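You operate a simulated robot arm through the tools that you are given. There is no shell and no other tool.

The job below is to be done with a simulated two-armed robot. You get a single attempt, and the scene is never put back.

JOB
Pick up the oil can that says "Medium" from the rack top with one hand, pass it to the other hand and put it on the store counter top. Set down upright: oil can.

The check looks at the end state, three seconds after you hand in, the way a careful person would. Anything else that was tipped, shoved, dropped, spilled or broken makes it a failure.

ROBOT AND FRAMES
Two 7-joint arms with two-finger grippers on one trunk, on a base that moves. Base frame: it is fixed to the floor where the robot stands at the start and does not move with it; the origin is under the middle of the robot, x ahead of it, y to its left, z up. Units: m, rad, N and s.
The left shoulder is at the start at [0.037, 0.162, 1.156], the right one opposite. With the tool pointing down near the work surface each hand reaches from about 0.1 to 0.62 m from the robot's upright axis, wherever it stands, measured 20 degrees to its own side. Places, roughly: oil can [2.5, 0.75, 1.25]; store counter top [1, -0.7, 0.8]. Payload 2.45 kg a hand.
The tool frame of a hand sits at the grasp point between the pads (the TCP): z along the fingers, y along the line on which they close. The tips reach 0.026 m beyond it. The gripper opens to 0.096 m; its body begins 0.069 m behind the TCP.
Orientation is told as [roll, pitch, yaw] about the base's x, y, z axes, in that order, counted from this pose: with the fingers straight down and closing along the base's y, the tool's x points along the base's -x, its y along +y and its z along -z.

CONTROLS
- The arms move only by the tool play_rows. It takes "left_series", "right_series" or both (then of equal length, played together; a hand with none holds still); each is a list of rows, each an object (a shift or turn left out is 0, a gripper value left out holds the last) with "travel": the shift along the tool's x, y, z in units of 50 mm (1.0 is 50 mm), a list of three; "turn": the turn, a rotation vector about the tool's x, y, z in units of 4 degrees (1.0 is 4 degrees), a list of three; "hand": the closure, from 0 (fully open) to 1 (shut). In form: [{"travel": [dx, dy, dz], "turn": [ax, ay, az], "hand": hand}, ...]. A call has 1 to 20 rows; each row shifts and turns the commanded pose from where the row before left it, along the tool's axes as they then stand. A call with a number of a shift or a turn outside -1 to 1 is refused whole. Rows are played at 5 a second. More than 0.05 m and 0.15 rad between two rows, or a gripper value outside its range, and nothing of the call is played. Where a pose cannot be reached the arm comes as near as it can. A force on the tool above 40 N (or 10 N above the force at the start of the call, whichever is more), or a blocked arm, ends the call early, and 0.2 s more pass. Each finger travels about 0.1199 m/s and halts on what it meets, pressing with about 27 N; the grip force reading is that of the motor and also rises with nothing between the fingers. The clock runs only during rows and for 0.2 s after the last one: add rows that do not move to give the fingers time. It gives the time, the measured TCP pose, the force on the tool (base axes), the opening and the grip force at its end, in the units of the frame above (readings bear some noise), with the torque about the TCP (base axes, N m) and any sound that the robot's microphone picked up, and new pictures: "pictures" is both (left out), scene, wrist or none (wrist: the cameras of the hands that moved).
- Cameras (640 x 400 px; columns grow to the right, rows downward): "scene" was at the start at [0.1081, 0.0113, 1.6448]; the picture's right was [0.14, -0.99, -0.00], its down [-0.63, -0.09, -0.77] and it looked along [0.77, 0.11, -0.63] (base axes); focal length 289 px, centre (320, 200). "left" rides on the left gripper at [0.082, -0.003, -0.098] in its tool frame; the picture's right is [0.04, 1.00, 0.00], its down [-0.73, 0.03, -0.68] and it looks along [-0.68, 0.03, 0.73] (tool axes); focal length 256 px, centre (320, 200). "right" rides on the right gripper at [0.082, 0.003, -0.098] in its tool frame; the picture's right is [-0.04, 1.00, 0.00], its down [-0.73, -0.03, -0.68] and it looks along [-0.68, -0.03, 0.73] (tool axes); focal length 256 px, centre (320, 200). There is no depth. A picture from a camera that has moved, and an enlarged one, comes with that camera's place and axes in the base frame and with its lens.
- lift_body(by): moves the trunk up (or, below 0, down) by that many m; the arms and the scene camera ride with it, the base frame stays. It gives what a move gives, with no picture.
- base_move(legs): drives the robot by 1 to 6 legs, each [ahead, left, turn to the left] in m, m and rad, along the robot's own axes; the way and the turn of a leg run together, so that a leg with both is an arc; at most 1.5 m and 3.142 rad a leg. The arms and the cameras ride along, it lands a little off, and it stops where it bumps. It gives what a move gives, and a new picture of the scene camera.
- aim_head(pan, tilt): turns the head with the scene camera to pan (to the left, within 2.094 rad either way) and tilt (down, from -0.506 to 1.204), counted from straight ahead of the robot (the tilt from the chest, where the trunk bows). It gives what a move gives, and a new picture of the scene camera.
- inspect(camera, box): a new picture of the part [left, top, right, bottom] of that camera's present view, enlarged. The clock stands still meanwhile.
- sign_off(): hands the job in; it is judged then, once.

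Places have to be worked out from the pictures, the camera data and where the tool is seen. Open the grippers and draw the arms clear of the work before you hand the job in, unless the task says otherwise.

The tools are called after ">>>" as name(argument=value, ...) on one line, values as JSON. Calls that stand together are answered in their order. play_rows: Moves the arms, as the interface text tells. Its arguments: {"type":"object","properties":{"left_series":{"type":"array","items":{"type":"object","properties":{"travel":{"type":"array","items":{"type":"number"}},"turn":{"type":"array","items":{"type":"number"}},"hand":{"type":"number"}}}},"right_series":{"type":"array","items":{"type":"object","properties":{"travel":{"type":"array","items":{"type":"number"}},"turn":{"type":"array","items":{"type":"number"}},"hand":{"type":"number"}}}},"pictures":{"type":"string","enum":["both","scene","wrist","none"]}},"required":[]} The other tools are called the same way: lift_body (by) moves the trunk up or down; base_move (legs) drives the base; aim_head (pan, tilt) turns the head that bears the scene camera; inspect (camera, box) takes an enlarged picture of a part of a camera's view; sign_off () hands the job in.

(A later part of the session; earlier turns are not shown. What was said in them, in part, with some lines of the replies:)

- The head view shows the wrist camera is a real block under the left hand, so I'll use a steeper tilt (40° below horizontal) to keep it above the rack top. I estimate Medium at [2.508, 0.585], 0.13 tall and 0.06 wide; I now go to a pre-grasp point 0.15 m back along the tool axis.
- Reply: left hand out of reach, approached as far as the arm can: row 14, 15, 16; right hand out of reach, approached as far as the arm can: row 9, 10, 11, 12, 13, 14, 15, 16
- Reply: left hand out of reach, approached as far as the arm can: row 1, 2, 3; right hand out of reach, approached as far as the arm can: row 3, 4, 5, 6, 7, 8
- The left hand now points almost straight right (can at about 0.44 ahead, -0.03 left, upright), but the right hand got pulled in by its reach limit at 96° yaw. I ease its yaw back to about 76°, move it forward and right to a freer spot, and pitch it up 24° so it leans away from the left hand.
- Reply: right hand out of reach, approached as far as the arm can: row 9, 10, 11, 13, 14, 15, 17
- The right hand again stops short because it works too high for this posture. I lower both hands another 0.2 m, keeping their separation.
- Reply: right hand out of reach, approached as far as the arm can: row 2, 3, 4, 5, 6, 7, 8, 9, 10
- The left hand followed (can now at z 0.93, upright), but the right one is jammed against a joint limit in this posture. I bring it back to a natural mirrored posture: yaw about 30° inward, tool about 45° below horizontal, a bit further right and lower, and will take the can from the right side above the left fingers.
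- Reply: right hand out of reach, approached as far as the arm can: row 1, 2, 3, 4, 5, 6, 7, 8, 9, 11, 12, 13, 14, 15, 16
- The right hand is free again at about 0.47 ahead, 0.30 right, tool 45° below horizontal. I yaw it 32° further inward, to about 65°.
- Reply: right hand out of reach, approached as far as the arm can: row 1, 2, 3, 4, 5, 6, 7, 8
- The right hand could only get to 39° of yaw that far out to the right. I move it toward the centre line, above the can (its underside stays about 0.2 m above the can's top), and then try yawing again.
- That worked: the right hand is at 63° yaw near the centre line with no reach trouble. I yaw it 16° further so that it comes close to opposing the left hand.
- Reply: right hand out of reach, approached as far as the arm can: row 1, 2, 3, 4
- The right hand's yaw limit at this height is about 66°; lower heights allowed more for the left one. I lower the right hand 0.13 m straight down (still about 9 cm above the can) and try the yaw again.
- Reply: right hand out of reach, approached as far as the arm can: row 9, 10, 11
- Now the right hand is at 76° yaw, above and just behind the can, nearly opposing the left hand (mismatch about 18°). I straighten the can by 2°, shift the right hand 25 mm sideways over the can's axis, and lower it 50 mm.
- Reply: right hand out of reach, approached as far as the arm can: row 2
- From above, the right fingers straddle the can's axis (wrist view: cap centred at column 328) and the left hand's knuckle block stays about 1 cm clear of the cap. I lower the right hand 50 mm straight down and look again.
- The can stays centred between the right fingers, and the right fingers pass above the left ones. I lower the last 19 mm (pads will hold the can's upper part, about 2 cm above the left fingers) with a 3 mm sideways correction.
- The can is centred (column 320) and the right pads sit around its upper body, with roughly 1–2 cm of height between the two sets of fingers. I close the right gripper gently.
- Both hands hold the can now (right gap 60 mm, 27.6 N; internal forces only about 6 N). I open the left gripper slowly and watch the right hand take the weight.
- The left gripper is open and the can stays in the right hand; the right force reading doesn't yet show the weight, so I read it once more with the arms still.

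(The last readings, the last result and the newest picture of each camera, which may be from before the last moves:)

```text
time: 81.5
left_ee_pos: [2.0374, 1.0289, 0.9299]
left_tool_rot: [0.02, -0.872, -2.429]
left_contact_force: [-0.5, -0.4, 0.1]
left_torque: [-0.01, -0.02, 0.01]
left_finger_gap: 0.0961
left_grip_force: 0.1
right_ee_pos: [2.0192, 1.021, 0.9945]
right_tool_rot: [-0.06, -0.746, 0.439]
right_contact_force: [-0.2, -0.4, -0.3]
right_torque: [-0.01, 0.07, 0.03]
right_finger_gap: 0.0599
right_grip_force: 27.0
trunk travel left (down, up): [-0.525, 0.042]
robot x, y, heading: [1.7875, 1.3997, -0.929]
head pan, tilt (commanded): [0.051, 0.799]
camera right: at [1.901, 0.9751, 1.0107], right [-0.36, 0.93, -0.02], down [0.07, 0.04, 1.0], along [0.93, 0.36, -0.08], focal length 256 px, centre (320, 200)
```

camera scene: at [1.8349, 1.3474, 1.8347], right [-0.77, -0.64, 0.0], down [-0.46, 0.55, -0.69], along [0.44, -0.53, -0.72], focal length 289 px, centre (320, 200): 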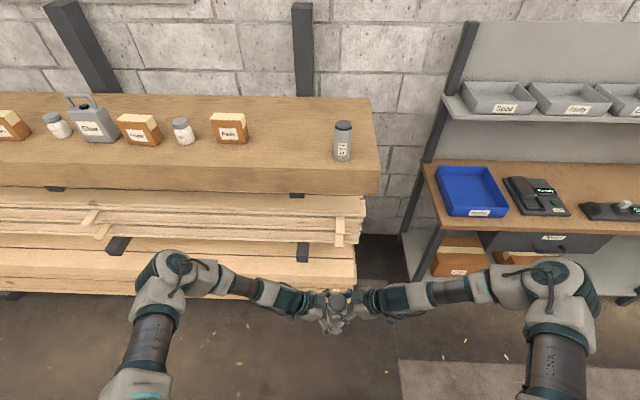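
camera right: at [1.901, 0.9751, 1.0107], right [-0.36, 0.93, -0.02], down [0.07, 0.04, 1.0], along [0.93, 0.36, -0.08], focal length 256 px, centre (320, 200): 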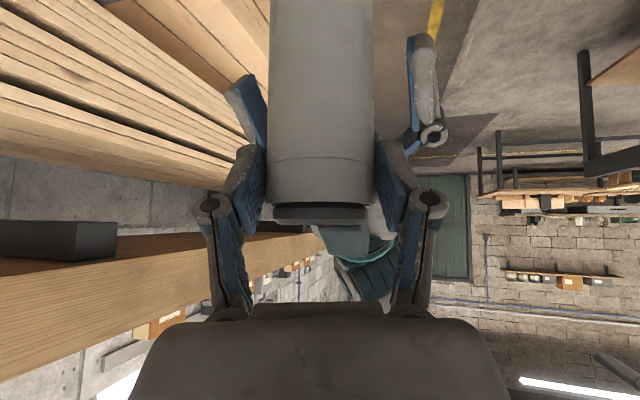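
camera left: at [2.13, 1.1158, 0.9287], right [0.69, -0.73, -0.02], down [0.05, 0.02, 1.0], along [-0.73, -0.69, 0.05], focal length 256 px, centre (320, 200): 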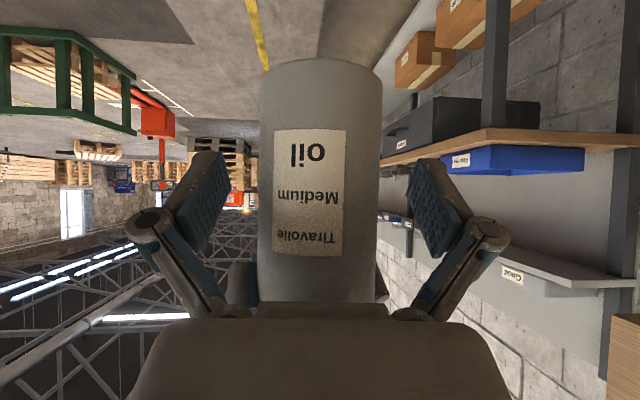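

The can is steady in the right grip in both views. I draw the left hand back along its own axis, starting with 45 mm, and check.

>>> play_rows(left_series=[{"travel": [0, 0, -0.2]}, {"travel": [0, 0, -0.3]}, {"travel": [0, 0, -0.4]}, {}], right_series=[{}, {}, {}, {}], pictures="both")

>>> inspect(camera="scene", box=[280, 260, 400, 335])

```text
time: 82.5
left_ee_pos: [2.0668, 1.0511, 0.9562]
left_tool_rot: [0.021, -0.872, -2.428]
left_contact_force: [0.6, -0.2, -0.1]
left_torque: [-0.03, 0.01, 0.05]
left_finger_gap: 0.096
left_grip_force: 0.2
right_ee_pos: [2.0193, 1.0209, 0.9935]
right_tool_rot: [-0.059, -0.747, 0.44]
right_contact_force: [-0.2, -0.1, 0.5]
right_torque: [-0.05, 0.1, 0.0]
right_finger_gap: 0.0599
right_grip_force: 27.1
trunk travel left (down, up): [-0.525, 0.042]
robot x, y, heading: [1.7895, 1.4028, -0.928]
head pan, tilt (commanded): [0.051, 0.799]
camera scene: at [1.8355, 1.3479, 1.8347], right [-0.77, -0.64, 0.0], down [-0.46, 0.55, -0.69], along [0.44, -0.53, -0.72], focal length 289 px, centre (320, 200)
camera right: at [1.9014, 0.9752, 1.0107], right [-0.36, 0.93, -0.02], down [0.07, 0.04, 1.0], along [0.93, 0.36, -0.08], focal length 256 px, centre (320, 200)
camera left: at [2.157, 1.1392, 0.9567], right [0.69, -0.73, -0.02], down [0.05, 0.02, 1.0], along [-0.73, -0.69, 0.05], focal length 256 px, centre (320, 200)
```

scene: 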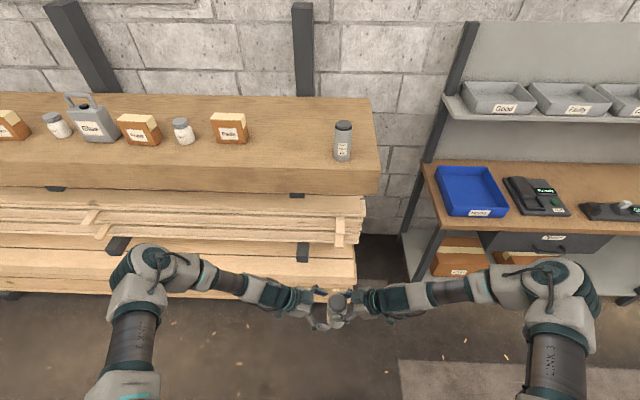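
right: 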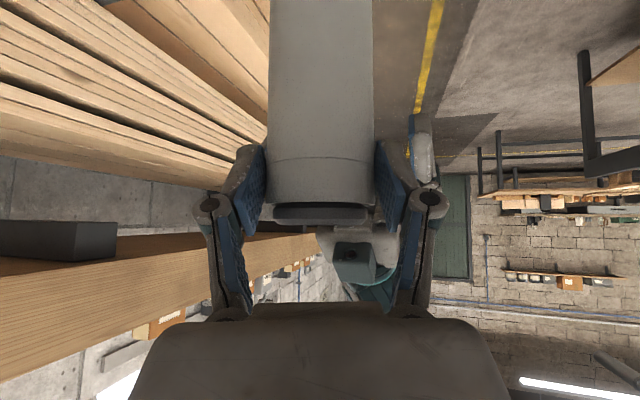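
left: 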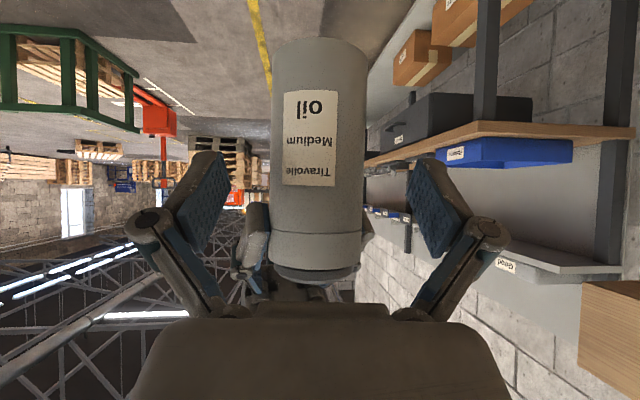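

```text
5.33 times, centred on (340, 298) of scene
camera zoom: at [1.8355, 1.3479, 1.8347], right [-0.77, -0.64, 0.0], down [-0.46, 0.55, -0.69], along [0.44, -0.53, -0.72], focal length 1539 px, centre (213, -320)
```

zoom: 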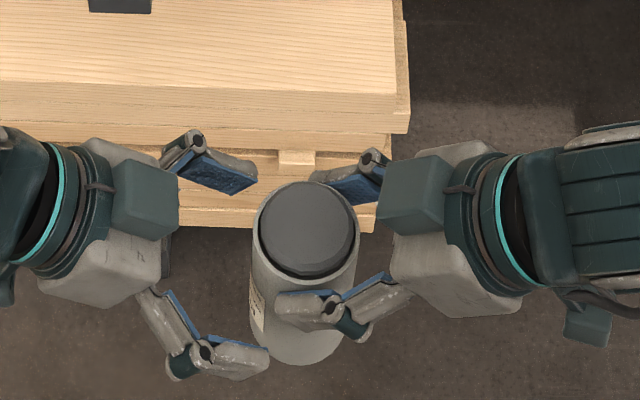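

The left fingers are clear of the can and the right fingers. I pull the left hand away another 0.15 m and yaw it back outward.

>>> play_rows(left_series=[{"travel": [0, 0, -0.5]}, {"travel": [0, 0, -0.5]}, {"travel": [0, 0, -0.5]}, {"travel": [0, 0, -0.5]}, {"travel": [0, 0, -0.5]}, {"travel": [0, 0, -0.5]}, {"turn": [-0.766, 0, -0.643]}, {"turn": [-0.766, 0, -0.643]}, {"turn": [-0.766, 0, -0.643]}, {"turn": [-0.766, 0, -0.643]}, {"turn": [-0.766, 0, -0.643]}, {"turn": [-0.766, 0, -0.643]}, {"turn": [-0.766, 0, -0.643]}, {"turn": [-0.766, 0, -0.643]}, {"turn": [-0.766, 0, -0.643]}, {"turn": [-0.766, 0, -0.643]}, {"turn": [-0.766, 0, -0.643]}, {"turn": [-0.766, 0, -0.643]}, {}], pictures="both")

```text
time: 86.5
left_ee_pos: [2.1395, 1.1202, 1.042]
left_tool_rot: [0.013, -0.884, -1.581]
left_contact_force: [-0.3, 0.5, -0.5]
left_torque: [-0.02, -0.03, -0.02]
left_finger_gap: 0.0959
left_grip_force: 0.1
left hand out of reach, approached as far as the arm can: row 6
right_ee_pos: [2.0212, 1.0217, 0.9939]
right_tool_rot: [-0.059, -0.744, 0.439]
right_contact_force: [0.5, 0.4, 0.1]
right_torque: [-0.04, 0.06, 0.01]
right_finger_gap: 0.0601
right_grip_force: 27.4
trunk travel left (down, up): [-0.525, 0.042]
robot x, y, heading: [1.7902, 1.402, -0.928]
head pan, tilt (commanded): [0.051, 0.799]
camera scene: at [1.8357, 1.3494, 1.8348], right [-0.77, -0.64, 0.0], down [-0.46, 0.55, -0.69], along [0.44, -0.53, -0.72], focal length 289 px, centre (320, 200)
camera left: at [2.1351, 1.2477, 1.0401], right [1.0, 0.02, -0.02], down [0.02, 0.06, 1.0], along [0.02, -1.0, 0.06], focal length 256 px, centre (320, 200)
```

scene: 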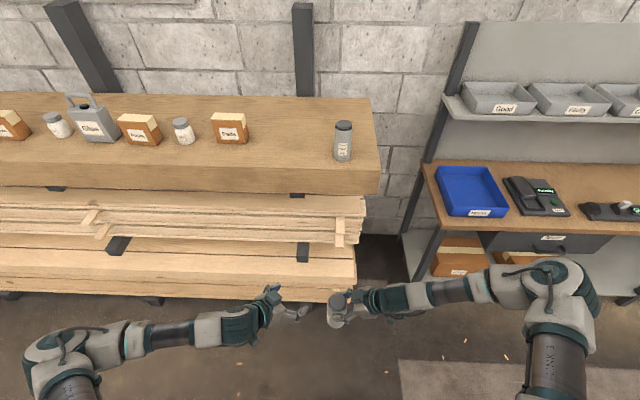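
left: 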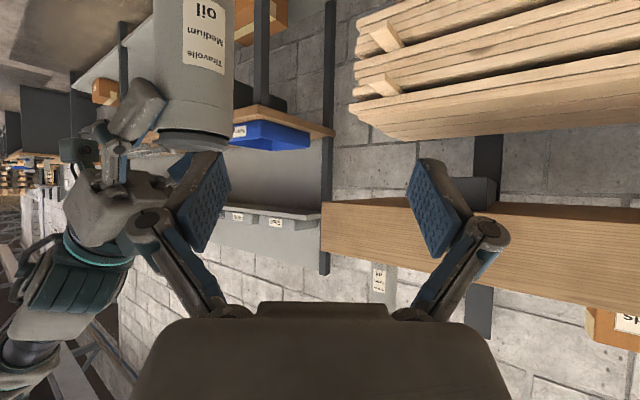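

The can is held solely by the right hand. I move the left hand further left, back and up, out of the way.

>>> play_rows(left_series=[{"travel": [0.014, 0.257, -0.47]}, {"travel": [0.014, 0.257, -0.47]}, {"travel": [0.014, 0.257, -0.47]}, {"travel": [0.014, 0.257, -0.47]}, {"travel": [0.014, 0.257, -0.47]}, {"travel": [0.014, 0.257, -0.47]}, {"travel": [0.014, 0.257, -0.47]}, {}], pictures="none")

>>> base_move(legs=[[0, -0.9, 0]])

```text
time: 88.2
left_ee_pos: [2.2304, 1.248, 1.1449]
left_tool_rot: [0.009, -0.884, -1.584]
left_contact_force: [-0.1, -0.6, 0.0]
left_torque: [0.0, 0.03, 0.02]
left_finger_gap: 0.096
left_grip_force: 0.1
right_ee_pos: [2.0209, 1.0227, 0.9945]
right_tool_rot: [-0.059, -0.742, 0.437]
right_contact_force: [0.5, 0.6, 0.7]
right_torque: [-0.03, 0.05, 0.0]
right_finger_gap: 0.0597
right_grip_force: 27.2
trunk travel left (down, up): [-0.525, 0.042]
robot x, y, heading: [1.7922, 1.4002, -0.928]
head pan, tilt (commanded): [0.051, 0.799]
```

```text
time: 92.9
left_ee_pos: [1.5329, 0.725, 1.1449]
left_tool_rot: [0.01, -0.883, -1.565]
left_contact_force: [0.4, -0.4, -0.1]
left_torque: [0.05, -0.01, -0.04]
left_finger_gap: 0.0961
left_grip_force: 0.0
right_ee_pos: [1.3279, 0.4956, 0.9948]
right_tool_rot: [-0.06, -0.742, 0.456]
right_contact_force: [-0.6, 0.3, -0.5]
right_torque: [-0.02, 0.06, 0.02]
right_finger_gap: 0.0598
right_grip_force: 27.1
trunk travel left (down, up): [-0.525, 0.042]
robot x, y, heading: [1.0923, 0.8702, -0.912]
head pan, tilt (commanded): [0.051, 0.799]
camera scene: at [1.1402, 0.823, 1.8348], right [-0.76, -0.65, 0.0], down [-0.47, 0.54, -0.69], along [0.45, -0.53, -0.72], focal length 289 px, centre (320, 200)
```

scene: 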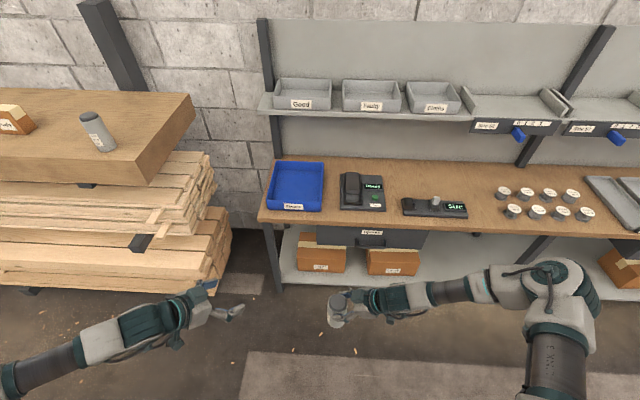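

The counter is in full view: blue bin, phone-like device, scale, eight jars and trays. I enlarge it to find a free spot for the can.

>>> inspect(camera="scene", box=[370, 120, 530, 245])

>>> inspect(camera="scene", box=[250, 130, 450, 255])

>>> inspect(camera="scene", box=[300, 270, 440, 340])

```text
3.20 times, centred on (450, 182) of scene
camera zoom: at [1.1402, 0.823, 1.8348], right [-0.76, -0.65, 0.0], down [-0.47, 0.54, -0.69], along [0.45, -0.53, -0.72], focal length 924 px, centre (-96, 256)
```

zoom: 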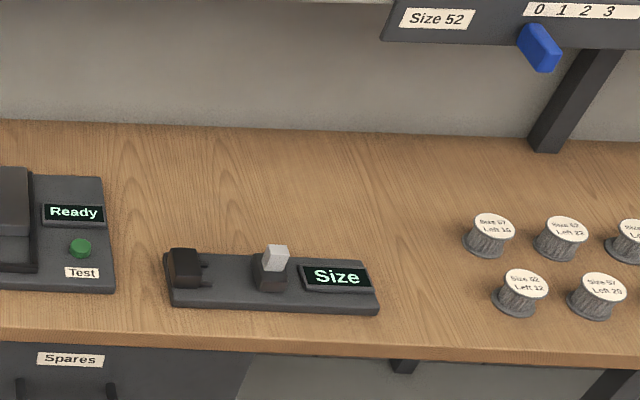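

```text
3.20 times, centred on (350, 192) of scene
camera zoom: at [1.1402, 0.823, 1.8348], right [-0.76, -0.65, 0.0], down [-0.47, 0.54, -0.69], along [0.45, -0.53, -0.72], focal length 924 px, centre (224, 224)
```

zoom: 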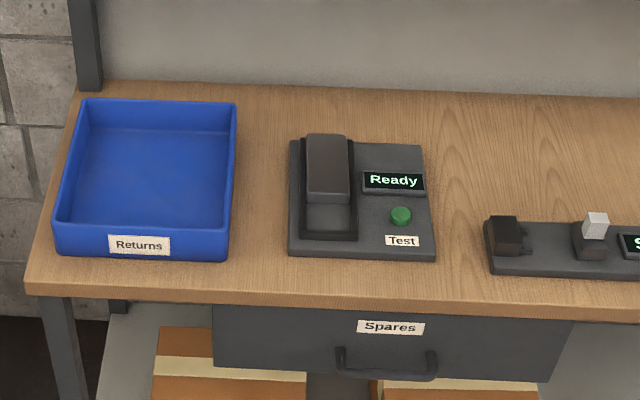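

```text
4.57 times, centred on (370, 305) of scene
camera zoom: at [1.1402, 0.823, 1.8348], right [-0.76, -0.65, 0.0], down [-0.47, 0.54, -0.69], along [0.45, -0.53, -0.72], focal length 1319 px, centre (91, -280)
```

zoom: 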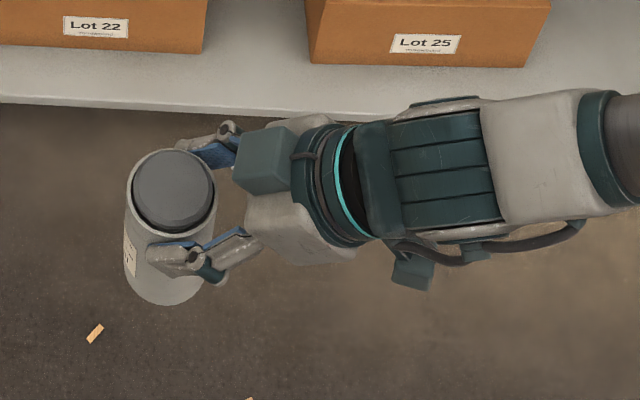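

I put the counter top at z≈0.80 and the free gap between the scale and the jars (about 0.19 m wide) centred near [1.134, -0.388], about 0.10 m behind the front edge. The can looks vertical within about 1°; I now yaw the right hand outward 52° about the vertical and move it to about 0.55 ahead, 0.2 right for reach.

>>> play_rows(right_series=[{"turn": [0.676, 0.044, 0.736]}, {"turn": [0.676, 0.044, 0.736]}, {"turn": [0.676, 0.044, 0.736]}, {"turn": [0.676, 0.044, 0.736]}, {"turn": [0.676, 0.044, 0.736]}, {"turn": [0.676, 0.044, 0.736]}, {"turn": [0.676, 0.044, 0.736]}, {"turn": [0.676, 0.044, 0.736]}, {"turn": [0.676, 0.044, 0.736]}, {"turn": [0.676, 0.044, 0.736]}, {"turn": [0.676, 0.044, 0.736]}, {"turn": [0.676, 0.044, 0.736]}, {"turn": [0.676, 0.044, 0.736]}, {"travel": [-0.051, -0.507, 0.077]}, {"travel": [-0.051, -0.507, 0.077]}, {"travel": [-0.051, -0.507, 0.077]}, {"travel": [-0.051, -0.507, 0.077]}, {"travel": [-0.051, -0.507, 0.077]}, {"travel": [-0.051, -0.507, 0.077]}, {"travel": [-0.051, -0.507, 0.077]}], pictures="both")

```text
time: 97.1
left_ee_pos: [1.5295, 0.7242, 1.1457]
left_tool_rot: [0.013, -0.882, -1.569]
left_contact_force: [0.0, 1.1, 0.0]
left_torque: [-0.03, 0.01, -0.01]
left_finger_gap: 0.0962
left_grip_force: 0.0
right_ee_pos: [1.2443, 0.2835, 0.9954]
right_tool_rot: [-0.056, -0.745, -0.453]
right_contact_force: [-0.6, -0.6, -0.3]
right_torque: [0.05, 0.05, 0.0]
right_finger_gap: 0.0597
right_grip_force: 27.0
right hand out of reach, approached as far as the arm can: row 12, 13
trunk travel left (down, up): [-0.525, 0.042]
robot x, y, heading: [1.0886, 0.8696, -0.915]
head pan, tilt (commanded): [0.051, 0.799]
camera scene: at [1.1349, 0.8189, 1.8348], right [-0.76, -0.65, 0.0], down [-0.47, 0.55, -0.69], along [0.45, -0.53, -0.72], focal length 289 px, centre (320, 200)
camera right: at [1.1322, 0.3464, 1.0114], right [0.5, 0.87, -0.01], down [0.07, -0.03, 1.0], along [0.86, -0.5, -0.08], focal length 256 px, centre (320, 200)
```

scene: 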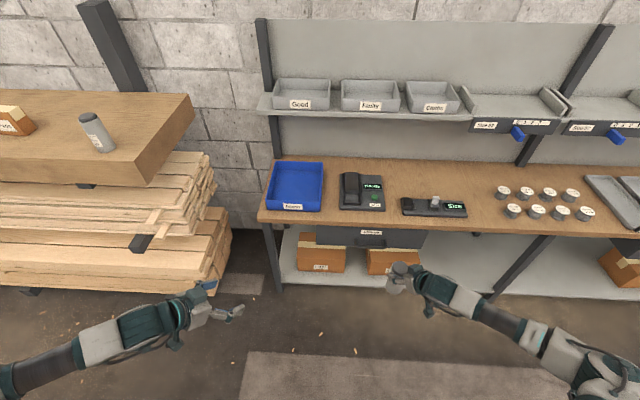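
right: 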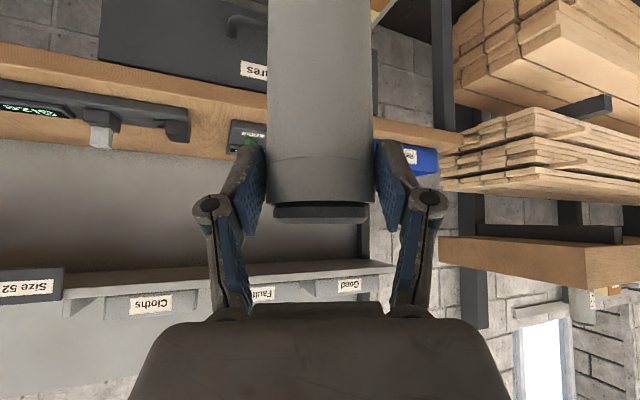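

The right hand now points forward at 26° yaw with the can at about 0.57 ahead, 0.23 right. I raise the trunk 4 cm for clearance, strafe right 0.5 m, and drive forward 0.25 m toward the gap before checking.

>>> lift_body(by=0.04)

>>> base_move(legs=[[0, -0.5, 0], [0.22, 0, 0]])

```text
time: 97.9
left_ee_pos: [1.5294, 0.7233, 1.1852]
left_tool_rot: [0.015, -0.883, -1.57]
left_contact_force: [0.0, -0.1, -0.9]
left_torque: [0.02, 0.02, 0.03]
left_finger_gap: 0.0961
left_grip_force: 0.0
right_ee_pos: [1.2424, 0.2827, 1.0338]
right_tool_rot: [-0.058, -0.746, -0.454]
right_contact_force: [0.9, 0.3, -4.1]
right_torque: [0.03, 0.04, 0.04]
right_finger_gap: 0.0598
right_grip_force: 27.2
trunk travel left (down, up): [-0.565, 0.002]
robot x, y, heading: [1.093, 0.8709, -0.915]
head pan, tilt (commanded): [0.051, 0.799]
```

```text
time: 102.2
left_ee_pos: [1.279, 0.2561, 1.1865]
left_tool_rot: [0.014, -0.886, -1.55]
left_contact_force: [0.0, -0.5, -0.3]
left_torque: [-0.01, 0.02, -0.04]
left_finger_gap: 0.0959
left_grip_force: 0.0
right_ee_pos: [0.999, -0.1909, 1.0359]
right_tool_rot: [-0.063, -0.747, -0.432]
right_contact_force: [0.5, 0.6, -3.4]
right_torque: [0.0, 0.04, -0.03]
right_finger_gap: 0.0597
right_grip_force: 27.4
trunk travel left (down, up): [-0.565, 0.002]
robot x, y, heading: [0.8371, 0.3869, -0.893]
head pan, tilt (commanded): [0.051, 0.799]
camera scene: at [0.8811, 0.3486, 1.8749], right [-0.75, -0.66, 0.0], down [-0.48, 0.53, -0.7], along [0.46, -0.52, -0.72], focal length 289 px, centre (320, 200)
```

scene: 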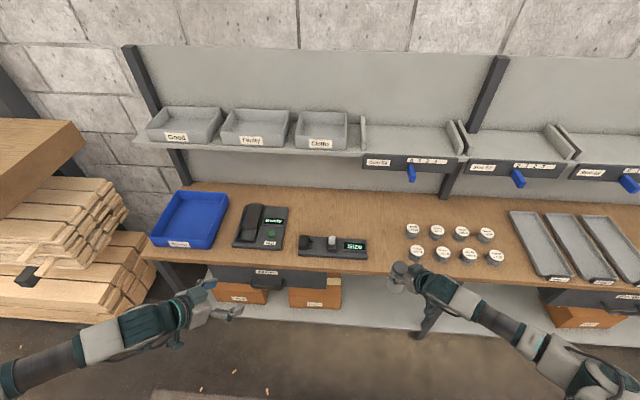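

The weight (about 3.4 N) now shows on the right hand. I enlarge the gap between scale and jars to refine the target from this closer view.

>>> inspect(camera="scene", box=[290, 200, 450, 300])

```text
4.00 times, centred on (370, 250) of scene
camera zoom: at [0.8811, 0.3486, 1.8749], right [-0.75, -0.66, 0.0], down [-0.48, 0.53, -0.7], along [0.46, -0.52, -0.72], focal length 1154 px, centre (120, 0)
```

zoom: 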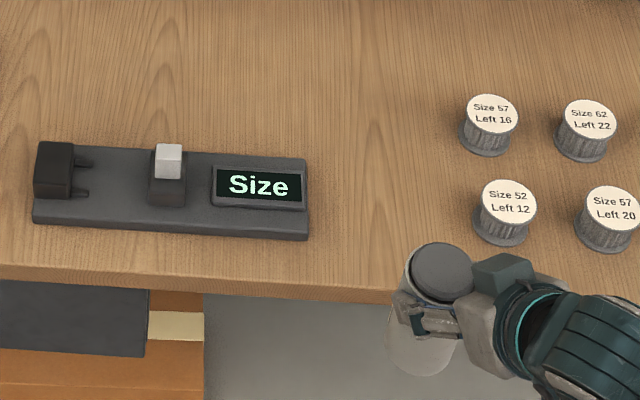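

The target spot works out at about [1.137, -0.386], midway between the scale's end and the jars; the can's axis is at [1.009, -0.195], base at about z 0.92, above everything nearby. I drive forward 0.228 m and 0.019 m right.

>>> base_move(legs=[[0.228, -0.019, 0]])

>>> inspect(camera="scene", box=[280, 200, 440, 300])

```text
time: 103.9
left_ee_pos: [1.4039, 0.0679, 1.1871]
left_tool_rot: [0.014, -0.886, -1.548]
left_contact_force: [1.1, 0.5, 0.8]
left_torque: [-0.05, 0.0, -0.02]
left_finger_gap: 0.0959
left_grip_force: 0.0
right_ee_pos: [1.1276, -0.3803, 1.036]
right_tool_rot: [-0.061, -0.75, -0.431]
right_contact_force: [-0.4, 0.4, -3.4]
right_torque: [0.05, 0.07, -0.01]
right_finger_gap: 0.0596
right_grip_force: 27.0
trunk travel left (down, up): [-0.565, 0.002]
robot x, y, heading: [0.9671, 0.1972, -0.893]
head pan, tilt (commanded): [0.051, 0.799]
camera scene: at [1.0079, 0.1576, 1.8749], right [-0.75, -0.67, 0.0], down [-0.48, 0.53, -0.7], along [0.46, -0.52, -0.72], focal length 289 px, centre (320, 200)
```

scene: 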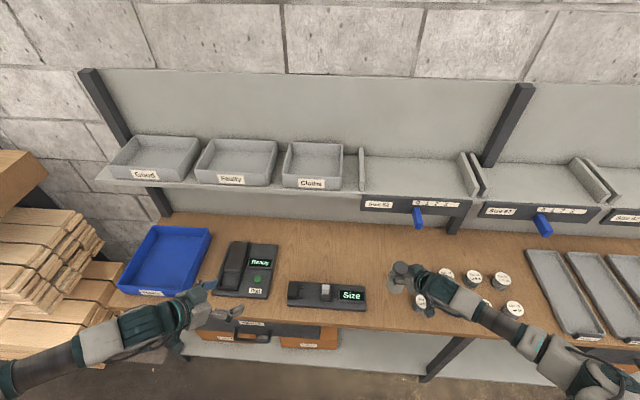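

```text
4.00 times, centred on (360, 250) of scene
camera zoom: at [1.0079, 0.1576, 1.8749], right [-0.75, -0.67, 0.0], down [-0.48, 0.53, -0.7], along [0.46, -0.52, -0.72], focal length 1154 px, centre (160, 0)
```

zoom: 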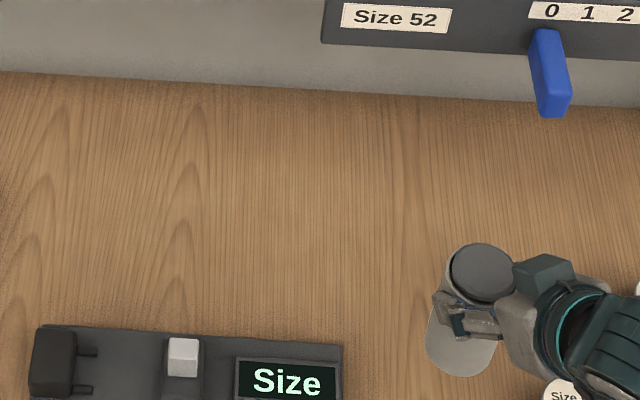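

The can's axis is at [1.137, -0.385], right over the target. I lower the trunk by 0.09 m, which should leave the can's base roughly 3 cm above the counter, then check from a lower head angle.

>>> lift_body(by=-0.09)

>>> aim_head(pan=-0.25, tilt=0.95)

>>> inspect(camera="right", box=[0, 0, 640, 400])

>>> inspect(camera="left", box=[0, 0, 640, 400])

```text
time: 105.1
left_ee_pos: [1.4054, 0.0664, 1.098]
left_tool_rot: [0.016, -0.885, -1.549]
left_contact_force: [-0.4, -0.9, 0.1]
left_torque: [0.0, 0.02, 0.0]
left_finger_gap: 0.0959
left_grip_force: 0.0
right_ee_pos: [1.1284, -0.3812, 0.9456]
right_tool_rot: [-0.059, -0.748, -0.431]
right_contact_force: [0.1, 0.2, -3.3]
right_torque: [0.01, 0.05, 0.03]
right_finger_gap: 0.0597
right_grip_force: 26.9
trunk travel left (down, up): [-0.475, 0.092]
robot x, y, heading: [0.9669, 0.2014, -0.896]
head pan, tilt (commanded): [0.051, 0.799]
```

```text
time: 105.9
left_ee_pos: [1.4061, 0.0669, 1.0972]
left_tool_rot: [0.015, -0.885, -1.548]
left_contact_force: [-0.6, -0.5, -0.7]
left_torque: [0.03, 0.0, 0.0]
left_finger_gap: 0.0962
left_grip_force: 0.1
right_ee_pos: [1.1271, -0.3818, 0.9451]
right_tool_rot: [-0.059, -0.749, -0.432]
right_contact_force: [-0.2, 0.8, -3.5]
right_torque: [0.03, 0.03, -0.02]
right_finger_gap: 0.0597
right_grip_force: 27.1
trunk travel left (down, up): [-0.475, 0.092]
robot x, y, heading: [0.9663, 0.205, -0.89]
head pan, tilt (commanded): [-0.25, 0.949]
camera scene: at [0.9887, 0.1435, 1.7735], right [-0.91, -0.42, 0.0], down [-0.34, 0.74, -0.58], along [0.24, -0.53, -0.81], focal length 289 px, centre (320, 200)
```

scene: 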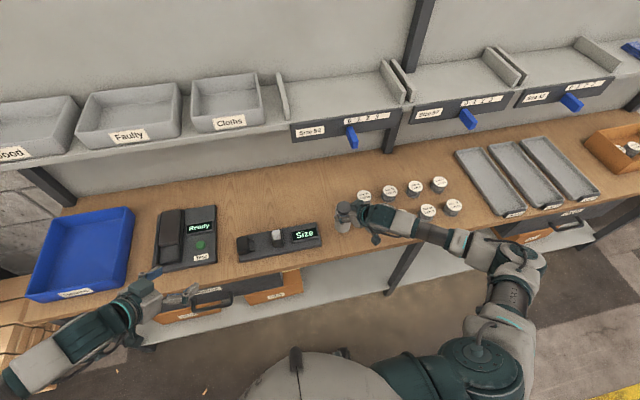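

```text
1.00 times, centred on (320, 200) of right (not enlarged: the box is as wide or as high as the picture)
camera zoom: at [1.0155, -0.3213, 0.9621], right [0.48, 0.88, -0.02], down [0.07, -0.02, 1.0], along [0.87, -0.48, -0.08], focal length 256 px, centre (320, 200)
```

zoom: 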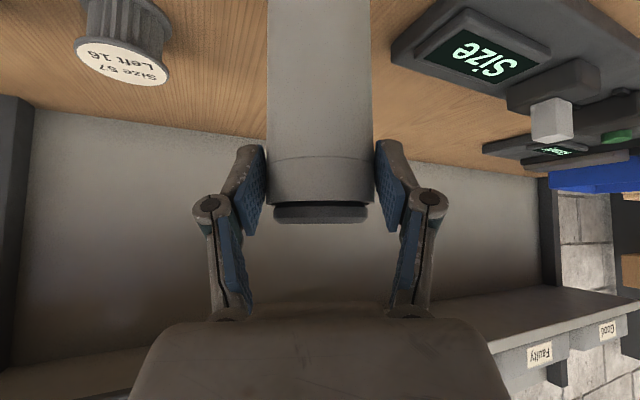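

```text
1.00 times, centred on (320, 200) of left (not enlarged: the box is as wide or as high as the picture)
camera zoom: at [1.3968, 0.1935, 1.0956], right [1.0, 0.06, -0.02], down [0.02, 0.06, 1.0], along [0.06, -1.0, 0.06], focal length 256 px, centre (320, 200)
```

zoom: 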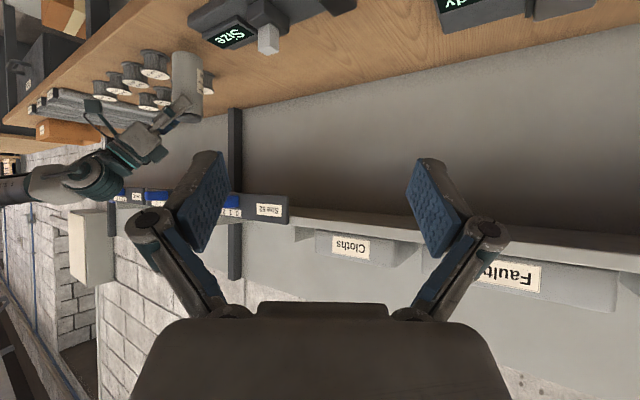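

The left wrist camera gives a side view of the can over the counter (upside down). I enlarge it to judge height and verticality.

>>> inspect(camera="left", box=[80, 20, 280, 145])

>>> inspect(camera="scene", box=[280, 170, 440, 270])

```text
3.20 times, centred on (180, 82) of left
camera zoom: at [1.3968, 0.1935, 1.0956], right [1.0, 0.06, -0.02], down [0.02, 0.06, 1.0], along [0.06, -1.0, 0.06], focal length 819 px, centre (768, 576)
```

zoom: 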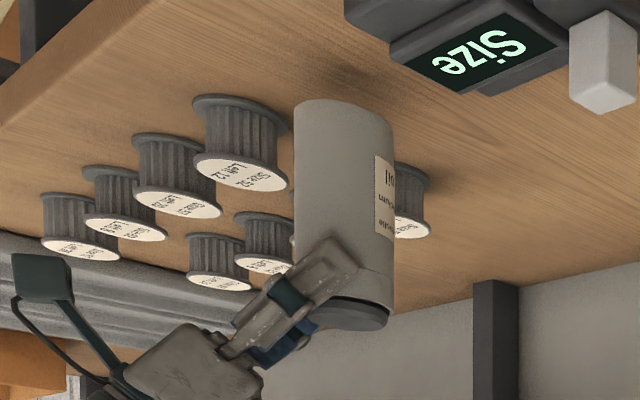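

```text
4.00 times, centred on (360, 220) of scene
camera zoom: at [0.9887, 0.1435, 1.7735], right [-0.91, -0.42, 0.0], down [-0.34, 0.74, -0.58], along [0.24, -0.53, -0.81], focal length 1154 px, centre (160, 120)
```

zoom: 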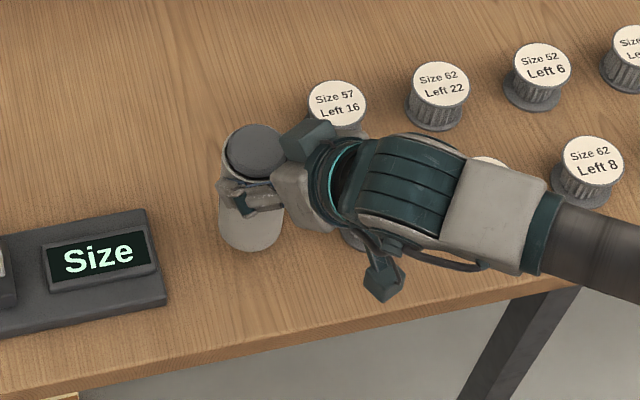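

The can is vertical to within about half a degree and clear of the scale and jars; its base should be near z 0.828. I lower it 15 mm in small rows and read the force.

>>> play_rows(right_series=[{"travel": [0.068, 0.0043, 0.073]}, {"travel": [0.068, 0.0043, 0.073]}, {"travel": [0.068, 0.0043, 0.073]}, {}], pictures="none")

>>> inspect(camera="left", box=[80, 20, 280, 145])

```text
time: 106.9
left_ee_pos: [1.4054, 0.0662, 1.0979]
left_tool_rot: [0.013, -0.886, -1.548]
left_contact_force: [0.5, -0.1, 0.2]
left_torque: [-0.01, 0.01, -0.02]
left_finger_gap: 0.096
left_grip_force: 0.1
right_ee_pos: [1.1269, -0.3793, 0.9319]
right_tool_rot: [-0.06, -0.746, -0.433]
right_contact_force: [0.8, -0.1, -3.6]
right_torque: [0.04, 0.06, 0.03]
right_finger_gap: 0.0602
right_grip_force: 26.8
trunk travel left (down, up): [-0.475, 0.092]
robot x, y, heading: [0.9649, 0.2015, -0.892]
head pan, tilt (commanded): [-0.25, 0.949]
```

```text
3.20 times, centred on (180, 82) of left
camera zoom: at [1.3968, 0.1935, 1.0956], right [1.0, 0.06, -0.02], down [0.02, 0.06, 1.0], along [0.06, -1.0, 0.06], focal length 819 px, centre (768, 576)
```

zoom: 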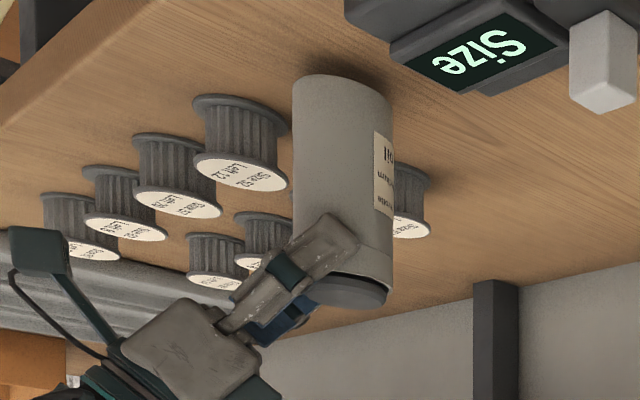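

No contact yet (still −3.6 N of weight); the base is near z 0.815. I go down another 8 mm in finer rows.

>>> play_rows(right_series=[{"travel": [0.0341, 0.0022, 0.0366]}, {"travel": [0.0341, 0.0022, 0.0366]}, {"travel": [0.0341, 0.0022, 0.0366]}, {}], pictures="none")

>>> inspect(camera="left", box=[80, 0, 280, 125])

```text
time: 107.9
left_ee_pos: [1.4059, 0.0657, 1.0976]
left_tool_rot: [0.014, -0.887, -1.548]
left_contact_force: [-0.5, -0.7, -1.0]
left_torque: [-0.03, 0.06, -0.01]
left_finger_gap: 0.0961
left_grip_force: 0.0
right_ee_pos: [1.1274, -0.3832, 0.9229]
right_tool_rot: [-0.06, -0.747, -0.433]
right_contact_force: [0.4, 0.6, -2.5]
right_torque: [0.01, 0.05, 0.04]
right_finger_gap: 0.0596
right_grip_force: 26.7
trunk travel left (down, up): [-0.475, 0.092]
robot x, y, heading: [0.9696, 0.2027, -0.895]
head pan, tilt (commanded): [-0.25, 0.949]
```

```text
3.20 times, centred on (180, 62) of left
camera zoom: at [1.3968, 0.1935, 1.0956], right [1.0, 0.06, -0.02], down [0.02, 0.06, 1.0], along [0.06, -1.0, 0.06], focal length 819 px, centre (768, 640)
```

zoom: 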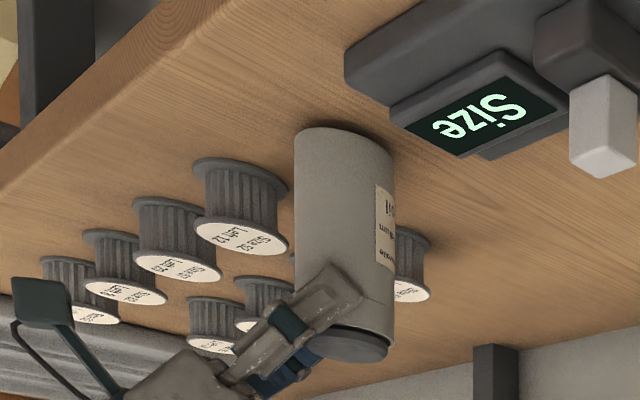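

The shadow closes in under the base; I estimate about 4–6 mm left. I go down in 2 mm rows and watch the vertical force.

>>> play_rows(right_series=[{"travel": [0.0272, 0.0017, 0.0292]}, {"travel": [0.0272, 0.0017, 0.0292]}, {}, {}], pictures="none")

```text
time: 108.9
left_ee_pos: [1.4064, 0.0662, 1.0974]
left_tool_rot: [0.015, -0.884, -1.548]
left_contact_force: [-0.4, 0.9, 0.4]
left_torque: [0.03, 0.0, 0.0]
left_finger_gap: 0.0962
left_grip_force: 0.0
right_ee_pos: [1.1267, -0.3824, 0.9195]
right_tool_rot: [-0.058, -0.748, -0.433]
right_contact_force: [-0.5, -0.2, -3.5]
right_torque: [0.05, 0.03, -0.03]
right_finger_gap: 0.0598
right_grip_force: 27.0
trunk travel left (down, up): [-0.475, 0.092]
robot x, y, heading: [0.9674, 0.198, -0.894]
head pan, tilt (commanded): [-0.25, 0.949]
```

Still −3.5 N, so no contact yet. I continue down in 1.5 mm rows.

>>> play_rows(right_series=[{"travel": [0.0204, 0.0013, 0.0219]}, {"travel": [0.0204, 0.0013, 0.0219]}, {}, {}], pictures="none")

>>> inspect(camera="left", box=[150, 0, 250, 80])

```text
time: 109.9
left_ee_pos: [1.4053, 0.0662, 1.0972]
left_tool_rot: [0.013, -0.885, -1.549]
left_contact_force: [-0.3, 0.0, -0.6]
left_torque: [0.01, -0.02, -0.01]
left_finger_gap: 0.0958
left_grip_force: 0.1
right_ee_pos: [1.1268, -0.3816, 0.9178]
right_tool_rot: [-0.056, -0.748, -0.433]
right_contact_force: [-0.5, 0.1, -3.3]
right_torque: [0.02, 0.05, 0.01]
right_finger_gap: 0.0596
right_grip_force: 27.1
trunk travel left (down, up): [-0.475, 0.092]
robot x, y, heading: [0.9671, 0.2027, -0.89]
head pan, tilt (commanded): [-0.25, 0.949]
```

```text
5.00 times, centred on (200, 40) of left
camera zoom: at [1.3968, 0.1935, 1.0956], right [1.0, 0.06, -0.02], down [0.02, 0.06, 1.0], along [0.06, -1.0, 0.06], focal length 1280 px, centre (920, 1000)
```

zoom: 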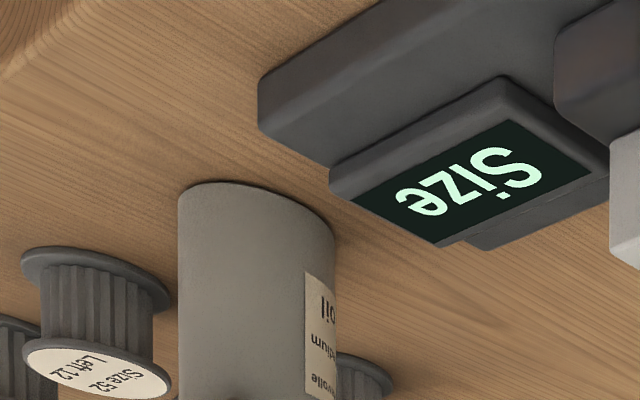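

The base now nearly meets its shadow line but the force still shows the full weight. I go on in 1.5 mm rows.

>>> play_rows(right_series=[{"travel": [0.0204, 0.0013, 0.0219]}, {"travel": [0.0204, 0.0013, 0.0219]}, {}, {}], pictures="none")

```text
time: 110.9
left_ee_pos: [1.4048, 0.0676, 1.0983]
left_tool_rot: [0.015, -0.884, -1.55]
left_contact_force: [0.2, -0.9, -0.1]
left_torque: [0.02, -0.01, 0.01]
left_finger_gap: 0.0959
left_grip_force: 0.1
right_ee_pos: [1.1265, -0.3819, 0.9161]
right_tool_rot: [-0.061, -0.752, -0.432]
right_contact_force: [-4.4, -1.9, 16.3]
right_torque: [0.24, 0.19, 0.07]
right_finger_gap: 0.0597
right_grip_force: 27.4
trunk travel left (down, up): [-0.475, 0.092]
robot x, y, heading: [0.9678, 0.1985, -0.894]
head pan, tilt (commanded): [-0.25, 0.949]
```

Contact: the vertical force flipped to +16 N, so the base is on the counter. I ease up by about 0.8 mm to take off the press before opening.

>>> play_rows(right_series=[{"travel": [-0.0109, -0.0007, -0.0117]}, {}, {}], pictures="none")

>>> inspect(camera="left", box=[80, 0, 280, 125])

```text
time: 111.7
left_ee_pos: [1.4057, 0.067, 1.0984]
left_tool_rot: [0.017, -0.885, -1.548]
left_contact_force: [0.1, -0.1, -0.5]
left_torque: [-0.02, 0.03, 0.02]
left_finger_gap: 0.0959
left_grip_force: 0.1
right_ee_pos: [1.127, -0.3823, 0.9154]
right_tool_rot: [-0.062, -0.75, -0.432]
right_contact_force: [-0.4, -7.5, 19.1]
right_torque: [-0.45, -0.24, -0.15]
right_finger_gap: 0.0598
right_grip_force: 27.0
trunk travel left (down, up): [-0.475, 0.092]
robot x, y, heading: [0.9707, 0.2012, -0.891]
head pan, tilt (commanded): [-0.25, 0.949]
```

```text
3.20 times, centred on (180, 62) of left
camera zoom: at [1.3959, 0.1944, 1.0959], right [1.0, 0.06, -0.02], down [0.02, 0.06, 1.0], along [0.06, -1.0, 0.06], focal length 819 px, centre (768, 640)
```

zoom: 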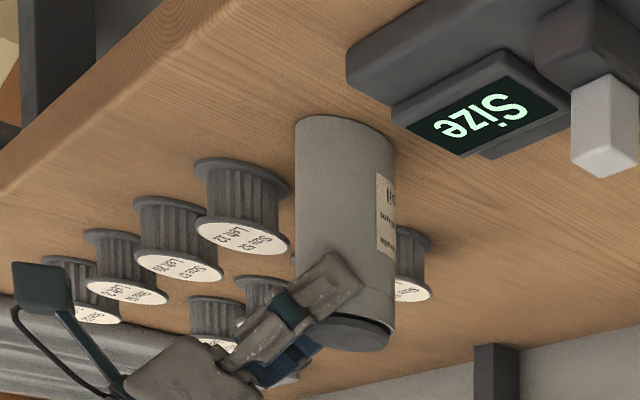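

Force is still about +19 N with some sideways push, so I ease up another 1.5 mm.

>>> play_rows(right_series=[{"travel": [-0.0102, -0.0007, -0.011]}, {"travel": [-0.0102, -0.0007, -0.011]}, {}, {}], pictures="none")

```text
time: 112.7
left_ee_pos: [1.4042, 0.0667, 1.0985]
left_tool_rot: [0.014, -0.885, -1.547]
left_contact_force: [-1.0, -0.6, 0.7]
left_torque: [0.01, -0.03, 0.02]
left_finger_gap: 0.0962
left_grip_force: 0.1
right_ee_pos: [1.1282, -0.3812, 0.9162]
right_tool_rot: [-0.059, -0.747, -0.432]
right_contact_force: [1.0, -5.1, 11.5]
right_torque: [-0.31, -0.26, -0.1]
right_finger_gap: 0.0595
right_grip_force: 27.2
trunk travel left (down, up): [-0.475, 0.092]
robot x, y, heading: [0.9665, 0.1989, -0.896]
head pan, tilt (commanded): [-0.25, 0.949]
```

The press is down to 11.5 N; I ease up one more millimetre.

>>> play_rows(right_series=[{"travel": [-0.0136, -0.0009, -0.0146]}, {}, {}], pictures="none")

```text
time: 113.5
left_ee_pos: [1.4049, 0.0654, 1.0976]
left_tool_rot: [0.015, -0.885, -1.549]
left_contact_force: [0.4, -0.2, 0.5]
left_torque: [0.0, -0.04, 0.0]
left_finger_gap: 0.0958
left_grip_force: 0.2
right_ee_pos: [1.127, -0.3809, 0.916]
right_tool_rot: [-0.056, -0.747, -0.432]
right_contact_force: [1.4, -0.8, 3.2]
right_torque: [-0.02, -0.24, -0.09]
right_finger_gap: 0.0595
right_grip_force: 27.6
trunk travel left (down, up): [-0.475, 0.092]
robot x, y, heading: [0.9688, 0.2021, -0.894]
head pan, tilt (commanded): [-0.25, 0.949]
```

Now only about 3 N of contact with nearly no side force. I open the right gripper slowly.

>>> play_rows(right_series=[{"hand": 0.37}, {"hand": 0.36}, {"hand": 0.34}, {"hand": 0.31}, {"hand": 0.26}, {"hand": 0.2}, {"hand": 0.1}, {"hand": 0.0}, {"hand": 0.0}, {"hand": 0.0}], pictures="both")

>>> inspect(camera="left", box=[80, 0, 280, 125])

```text
time: 115.7
left_ee_pos: [1.406, 0.0664, 1.0974]
left_tool_rot: [0.014, -0.884, -1.548]
left_contact_force: [0.1, -0.9, 0.2]
left_torque: [-0.01, -0.02, 0.0]
left_finger_gap: 0.0961
left_grip_force: 0.1
right_ee_pos: [1.1271, -0.3808, 0.9166]
right_tool_rot: [-0.058, -0.747, -0.431]
right_contact_force: [-0.4, 0.1, -0.9]
right_torque: [-0.01, 0.04, -0.02]
right_finger_gap: 0.0961
right_grip_force: 0.2
trunk travel left (down, up): [-0.475, 0.092]
robot x, y, heading: [0.9676, 0.2034, -0.894]
head pan, tilt (commanded): [-0.25, 0.949]
camera scene: at [0.9884, 0.1444, 1.7735], right [-0.91, -0.42, 0.0], down [-0.34, 0.74, -0.58], along [0.24, -0.53, -0.81], focal length 289 px, centre (320, 200)
camera right: at [1.0156, -0.321, 0.9333], right [0.48, 0.88, -0.02], down [0.07, -0.02, 1.0], along [0.87, -0.48, -0.08], focal length 256 px, centre (320, 200)
```

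scene: 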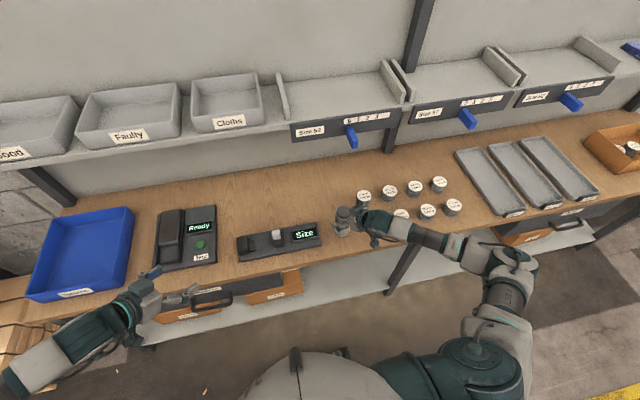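
right: 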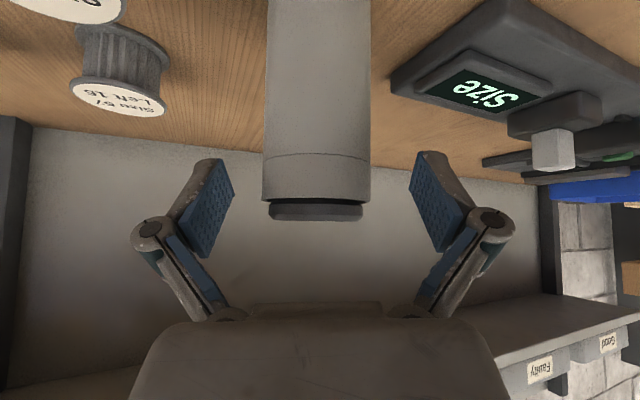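

```text
3.20 times, centred on (180, 62) of left
camera zoom: at [1.3968, 0.1938, 1.0956], right [1.0, 0.06, -0.02], down [0.02, 0.06, 1.0], along [0.06, -1.0, 0.06], focal length 819 px, centre (768, 640)
```

zoom: 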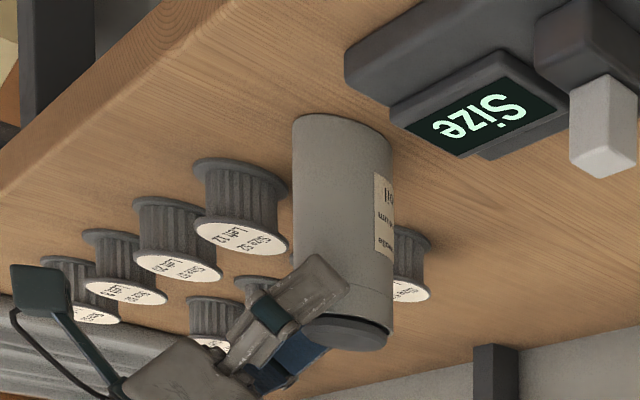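

The can stands upright on the counter with both pads clear. I withdraw the right hand along its own axis, up and back by 0.15 m.

>>> play_rows(right_series=[{"travel": [0, 0, -0.3]}, {"travel": [0, 0, -0.3]}, {"travel": [0, 0, -0.4]}, {"travel": [0, 0, -0.5]}, {"travel": [0, 0, -0.5]}, {"travel": [0, 0, -0.5]}, {"travel": [0, 0, -0.5]}, {}], pictures="both")

```text
time: 117.5
left_ee_pos: [1.4058, 0.0663, 1.0978]
left_tool_rot: [0.015, -0.884, -1.548]
left_contact_force: [-0.8, -0.6, 0.7]
left_torque: [-0.04, 0.02, 0.04]
left_finger_gap: 0.0957
left_grip_force: 0.1
right_ee_pos: [1.0403, -0.3319, 1.0287]
right_tool_rot: [-0.059, -0.747, -0.432]
right_contact_force: [0.0, 0.1, 0.6]
right_torque: [-0.01, 0.01, 0.02]
right_finger_gap: 0.096
right_grip_force: 0.3
trunk travel left (down, up): [-0.475, 0.092]
robot x, y, heading: [0.9674, 0.2026, -0.896]
head pan, tilt (commanded): [-0.25, 0.949]
camera scene: at [0.9877, 0.1442, 1.7735], right [-0.91, -0.42, 0.0], down [-0.34, 0.74, -0.58], along [0.24, -0.53, -0.81], focal length 289 px, centre (320, 200)
camera right: at [0.9275, -0.2709, 1.0448], right [0.48, 0.88, -0.02], down [0.07, -0.02, 1.0], along [0.87, -0.48, -0.08], focal length 256 px, centre (320, 200)
```

scene: 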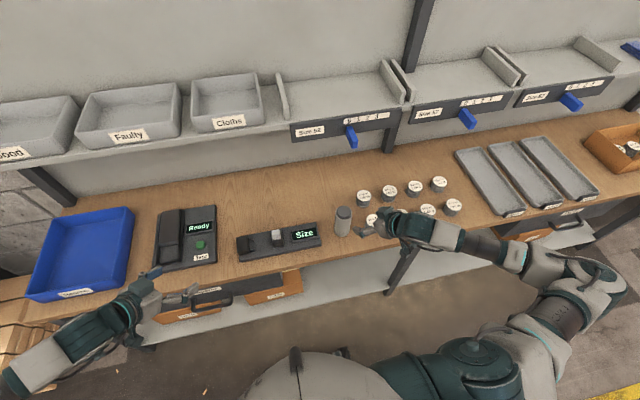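
right: 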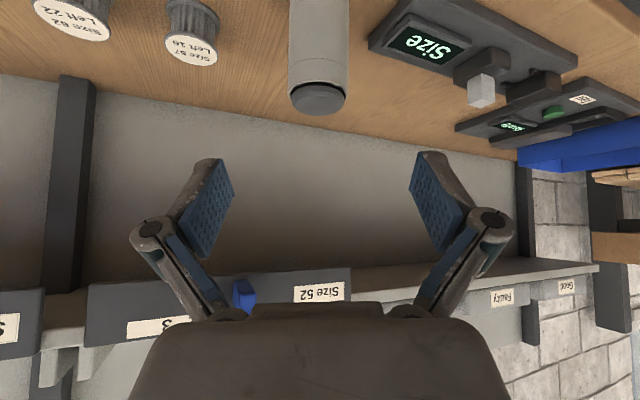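

The can stands free between scale and jars, and the right hand is clear of it. I raise the trunk a little and back the base away 0.4 m, then take a last look.

>>> lift_body(by=0.05)

>>> base_move(legs=[[-0.4, 0, 0]])

>>> aim_head(pan=-0.15, tilt=0.75)

>>> inspect(camera="scene", box=[220, 120, 460, 270])

```text
time: 118.5
left_ee_pos: [1.4052, 0.0649, 1.1474]
left_tool_rot: [0.012, -0.885, -1.55]
left_contact_force: [0.3, -0.3, 0.4]
left_torque: [-0.01, -0.03, -0.03]
left_finger_gap: 0.0958
left_grip_force: 0.1
right_ee_pos: [1.0381, -0.3326, 1.0756]
right_tool_rot: [-0.058, -0.746, -0.433]
right_contact_force: [-0.7, -1.1, -0.6]
right_torque: [-0.02, -0.02, -0.07]
right_finger_gap: 0.096
right_grip_force: 0.1
trunk travel left (down, up): [-0.525, 0.042]
robot x, y, heading: [0.9668, 0.2015, -0.891]
head pan, tilt (commanded): [-0.25, 0.949]
```

```text
time: 121.0
left_ee_pos: [1.1512, 0.3752, 1.1474]
left_tool_rot: [0.015, -0.882, -1.567]
left_contact_force: [-0.7, -0.4, -1.2]
left_torque: [-0.01, -0.01, -0.03]
left_finger_gap: 0.0961
left_grip_force: 0.0
right_ee_pos: [0.7782, -0.0156, 1.0761]
right_tool_rot: [-0.058, -0.745, -0.451]
right_contact_force: [-0.2, -0.2, 0.3]
right_torque: [0.01, 0.04, 0.02]
right_finger_gap: 0.0959
right_grip_force: 0.1
trunk travel left (down, up): [-0.525, 0.042]
robot x, y, heading: [0.7121, 0.5154, -0.914]
head pan, tilt (commanded): [-0.25, 0.949]
camera scene: at [0.735, 0.4614, 1.8233], right [-0.92, -0.4, 0.0], down [-0.33, 0.75, -0.58], along [0.23, -0.53, -0.82], focal length 289 px, centre (320, 200)
```

scene: 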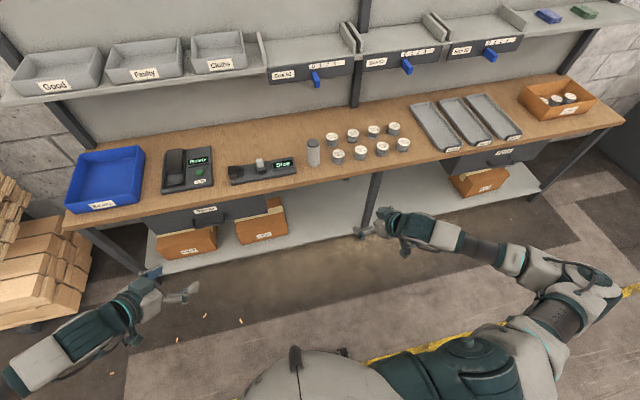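

```text
time: 121.7
left_ee_pos: [1.1503, 0.3772, 1.148]
left_tool_rot: [0.016, -0.886, -1.567]
left_contact_force: [-0.8, 0.2, -0.2]
left_torque: [0.01, -0.01, 0.02]
left_finger_gap: 0.0959
left_grip_force: 0.1
right_ee_pos: [0.7766, -0.0127, 1.0776]
right_tool_rot: [-0.059, -0.748, -0.451]
right_contact_force: [0.5, -0.2, 1.2]
right_torque: [0.04, -0.02, 0.03]
right_finger_gap: 0.096
right_grip_force: 0.1
trunk travel left (down, up): [-0.525, 0.042]
robot x, y, heading: [0.7157, 0.5175, -0.914]
head pan, tilt (commanded): [-0.15, 0.75]
camera scene: at [0.7451, 0.4586, 1.8389], right [-0.87, -0.49, 0.0], down [-0.33, 0.6, -0.73], along [0.36, -0.64, -0.68], focal length 289 px, centre (320, 200)
```

scene: 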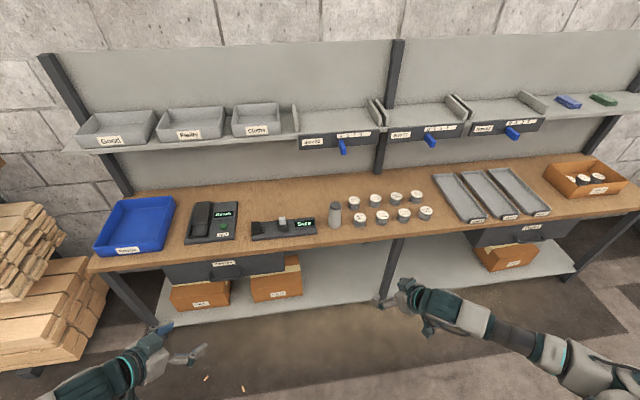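

```text
2.67 times, centred on (340, 195) of scene
camera zoom: at [0.7451, 0.4586, 1.8389], right [-0.87, -0.49, 0.0], down [-0.33, 0.6, -0.73], along [0.36, -0.64, -0.68], focal length 770 px, centre (267, 213)
```

zoom: 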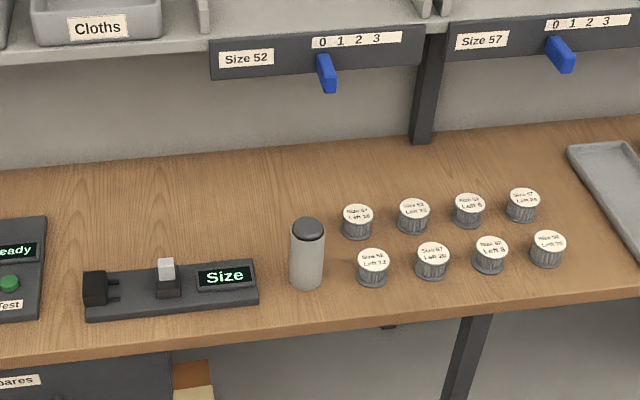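

The Medium oil can stands upright on the store counter between the scale and the jars. Nothing else has moved, and both grippers are open and well clear, so I hand the job in.

>>> sign_off()

```text
The job is handed in.
```

The "Medium" oil can now stands upright on the store counter top, in the gap between the scale and the jars. The left hand picked it off the rack and passed it to the right hand in mid-air, and the right hand set it down.

In the last pictures nothing else on the counter had been tipped or moved, and the "Heavy" can stayed where it was on the rack. Both grippers are open and the robot has backed away from the counter. I have handed the job in but have not seen a result from the check.
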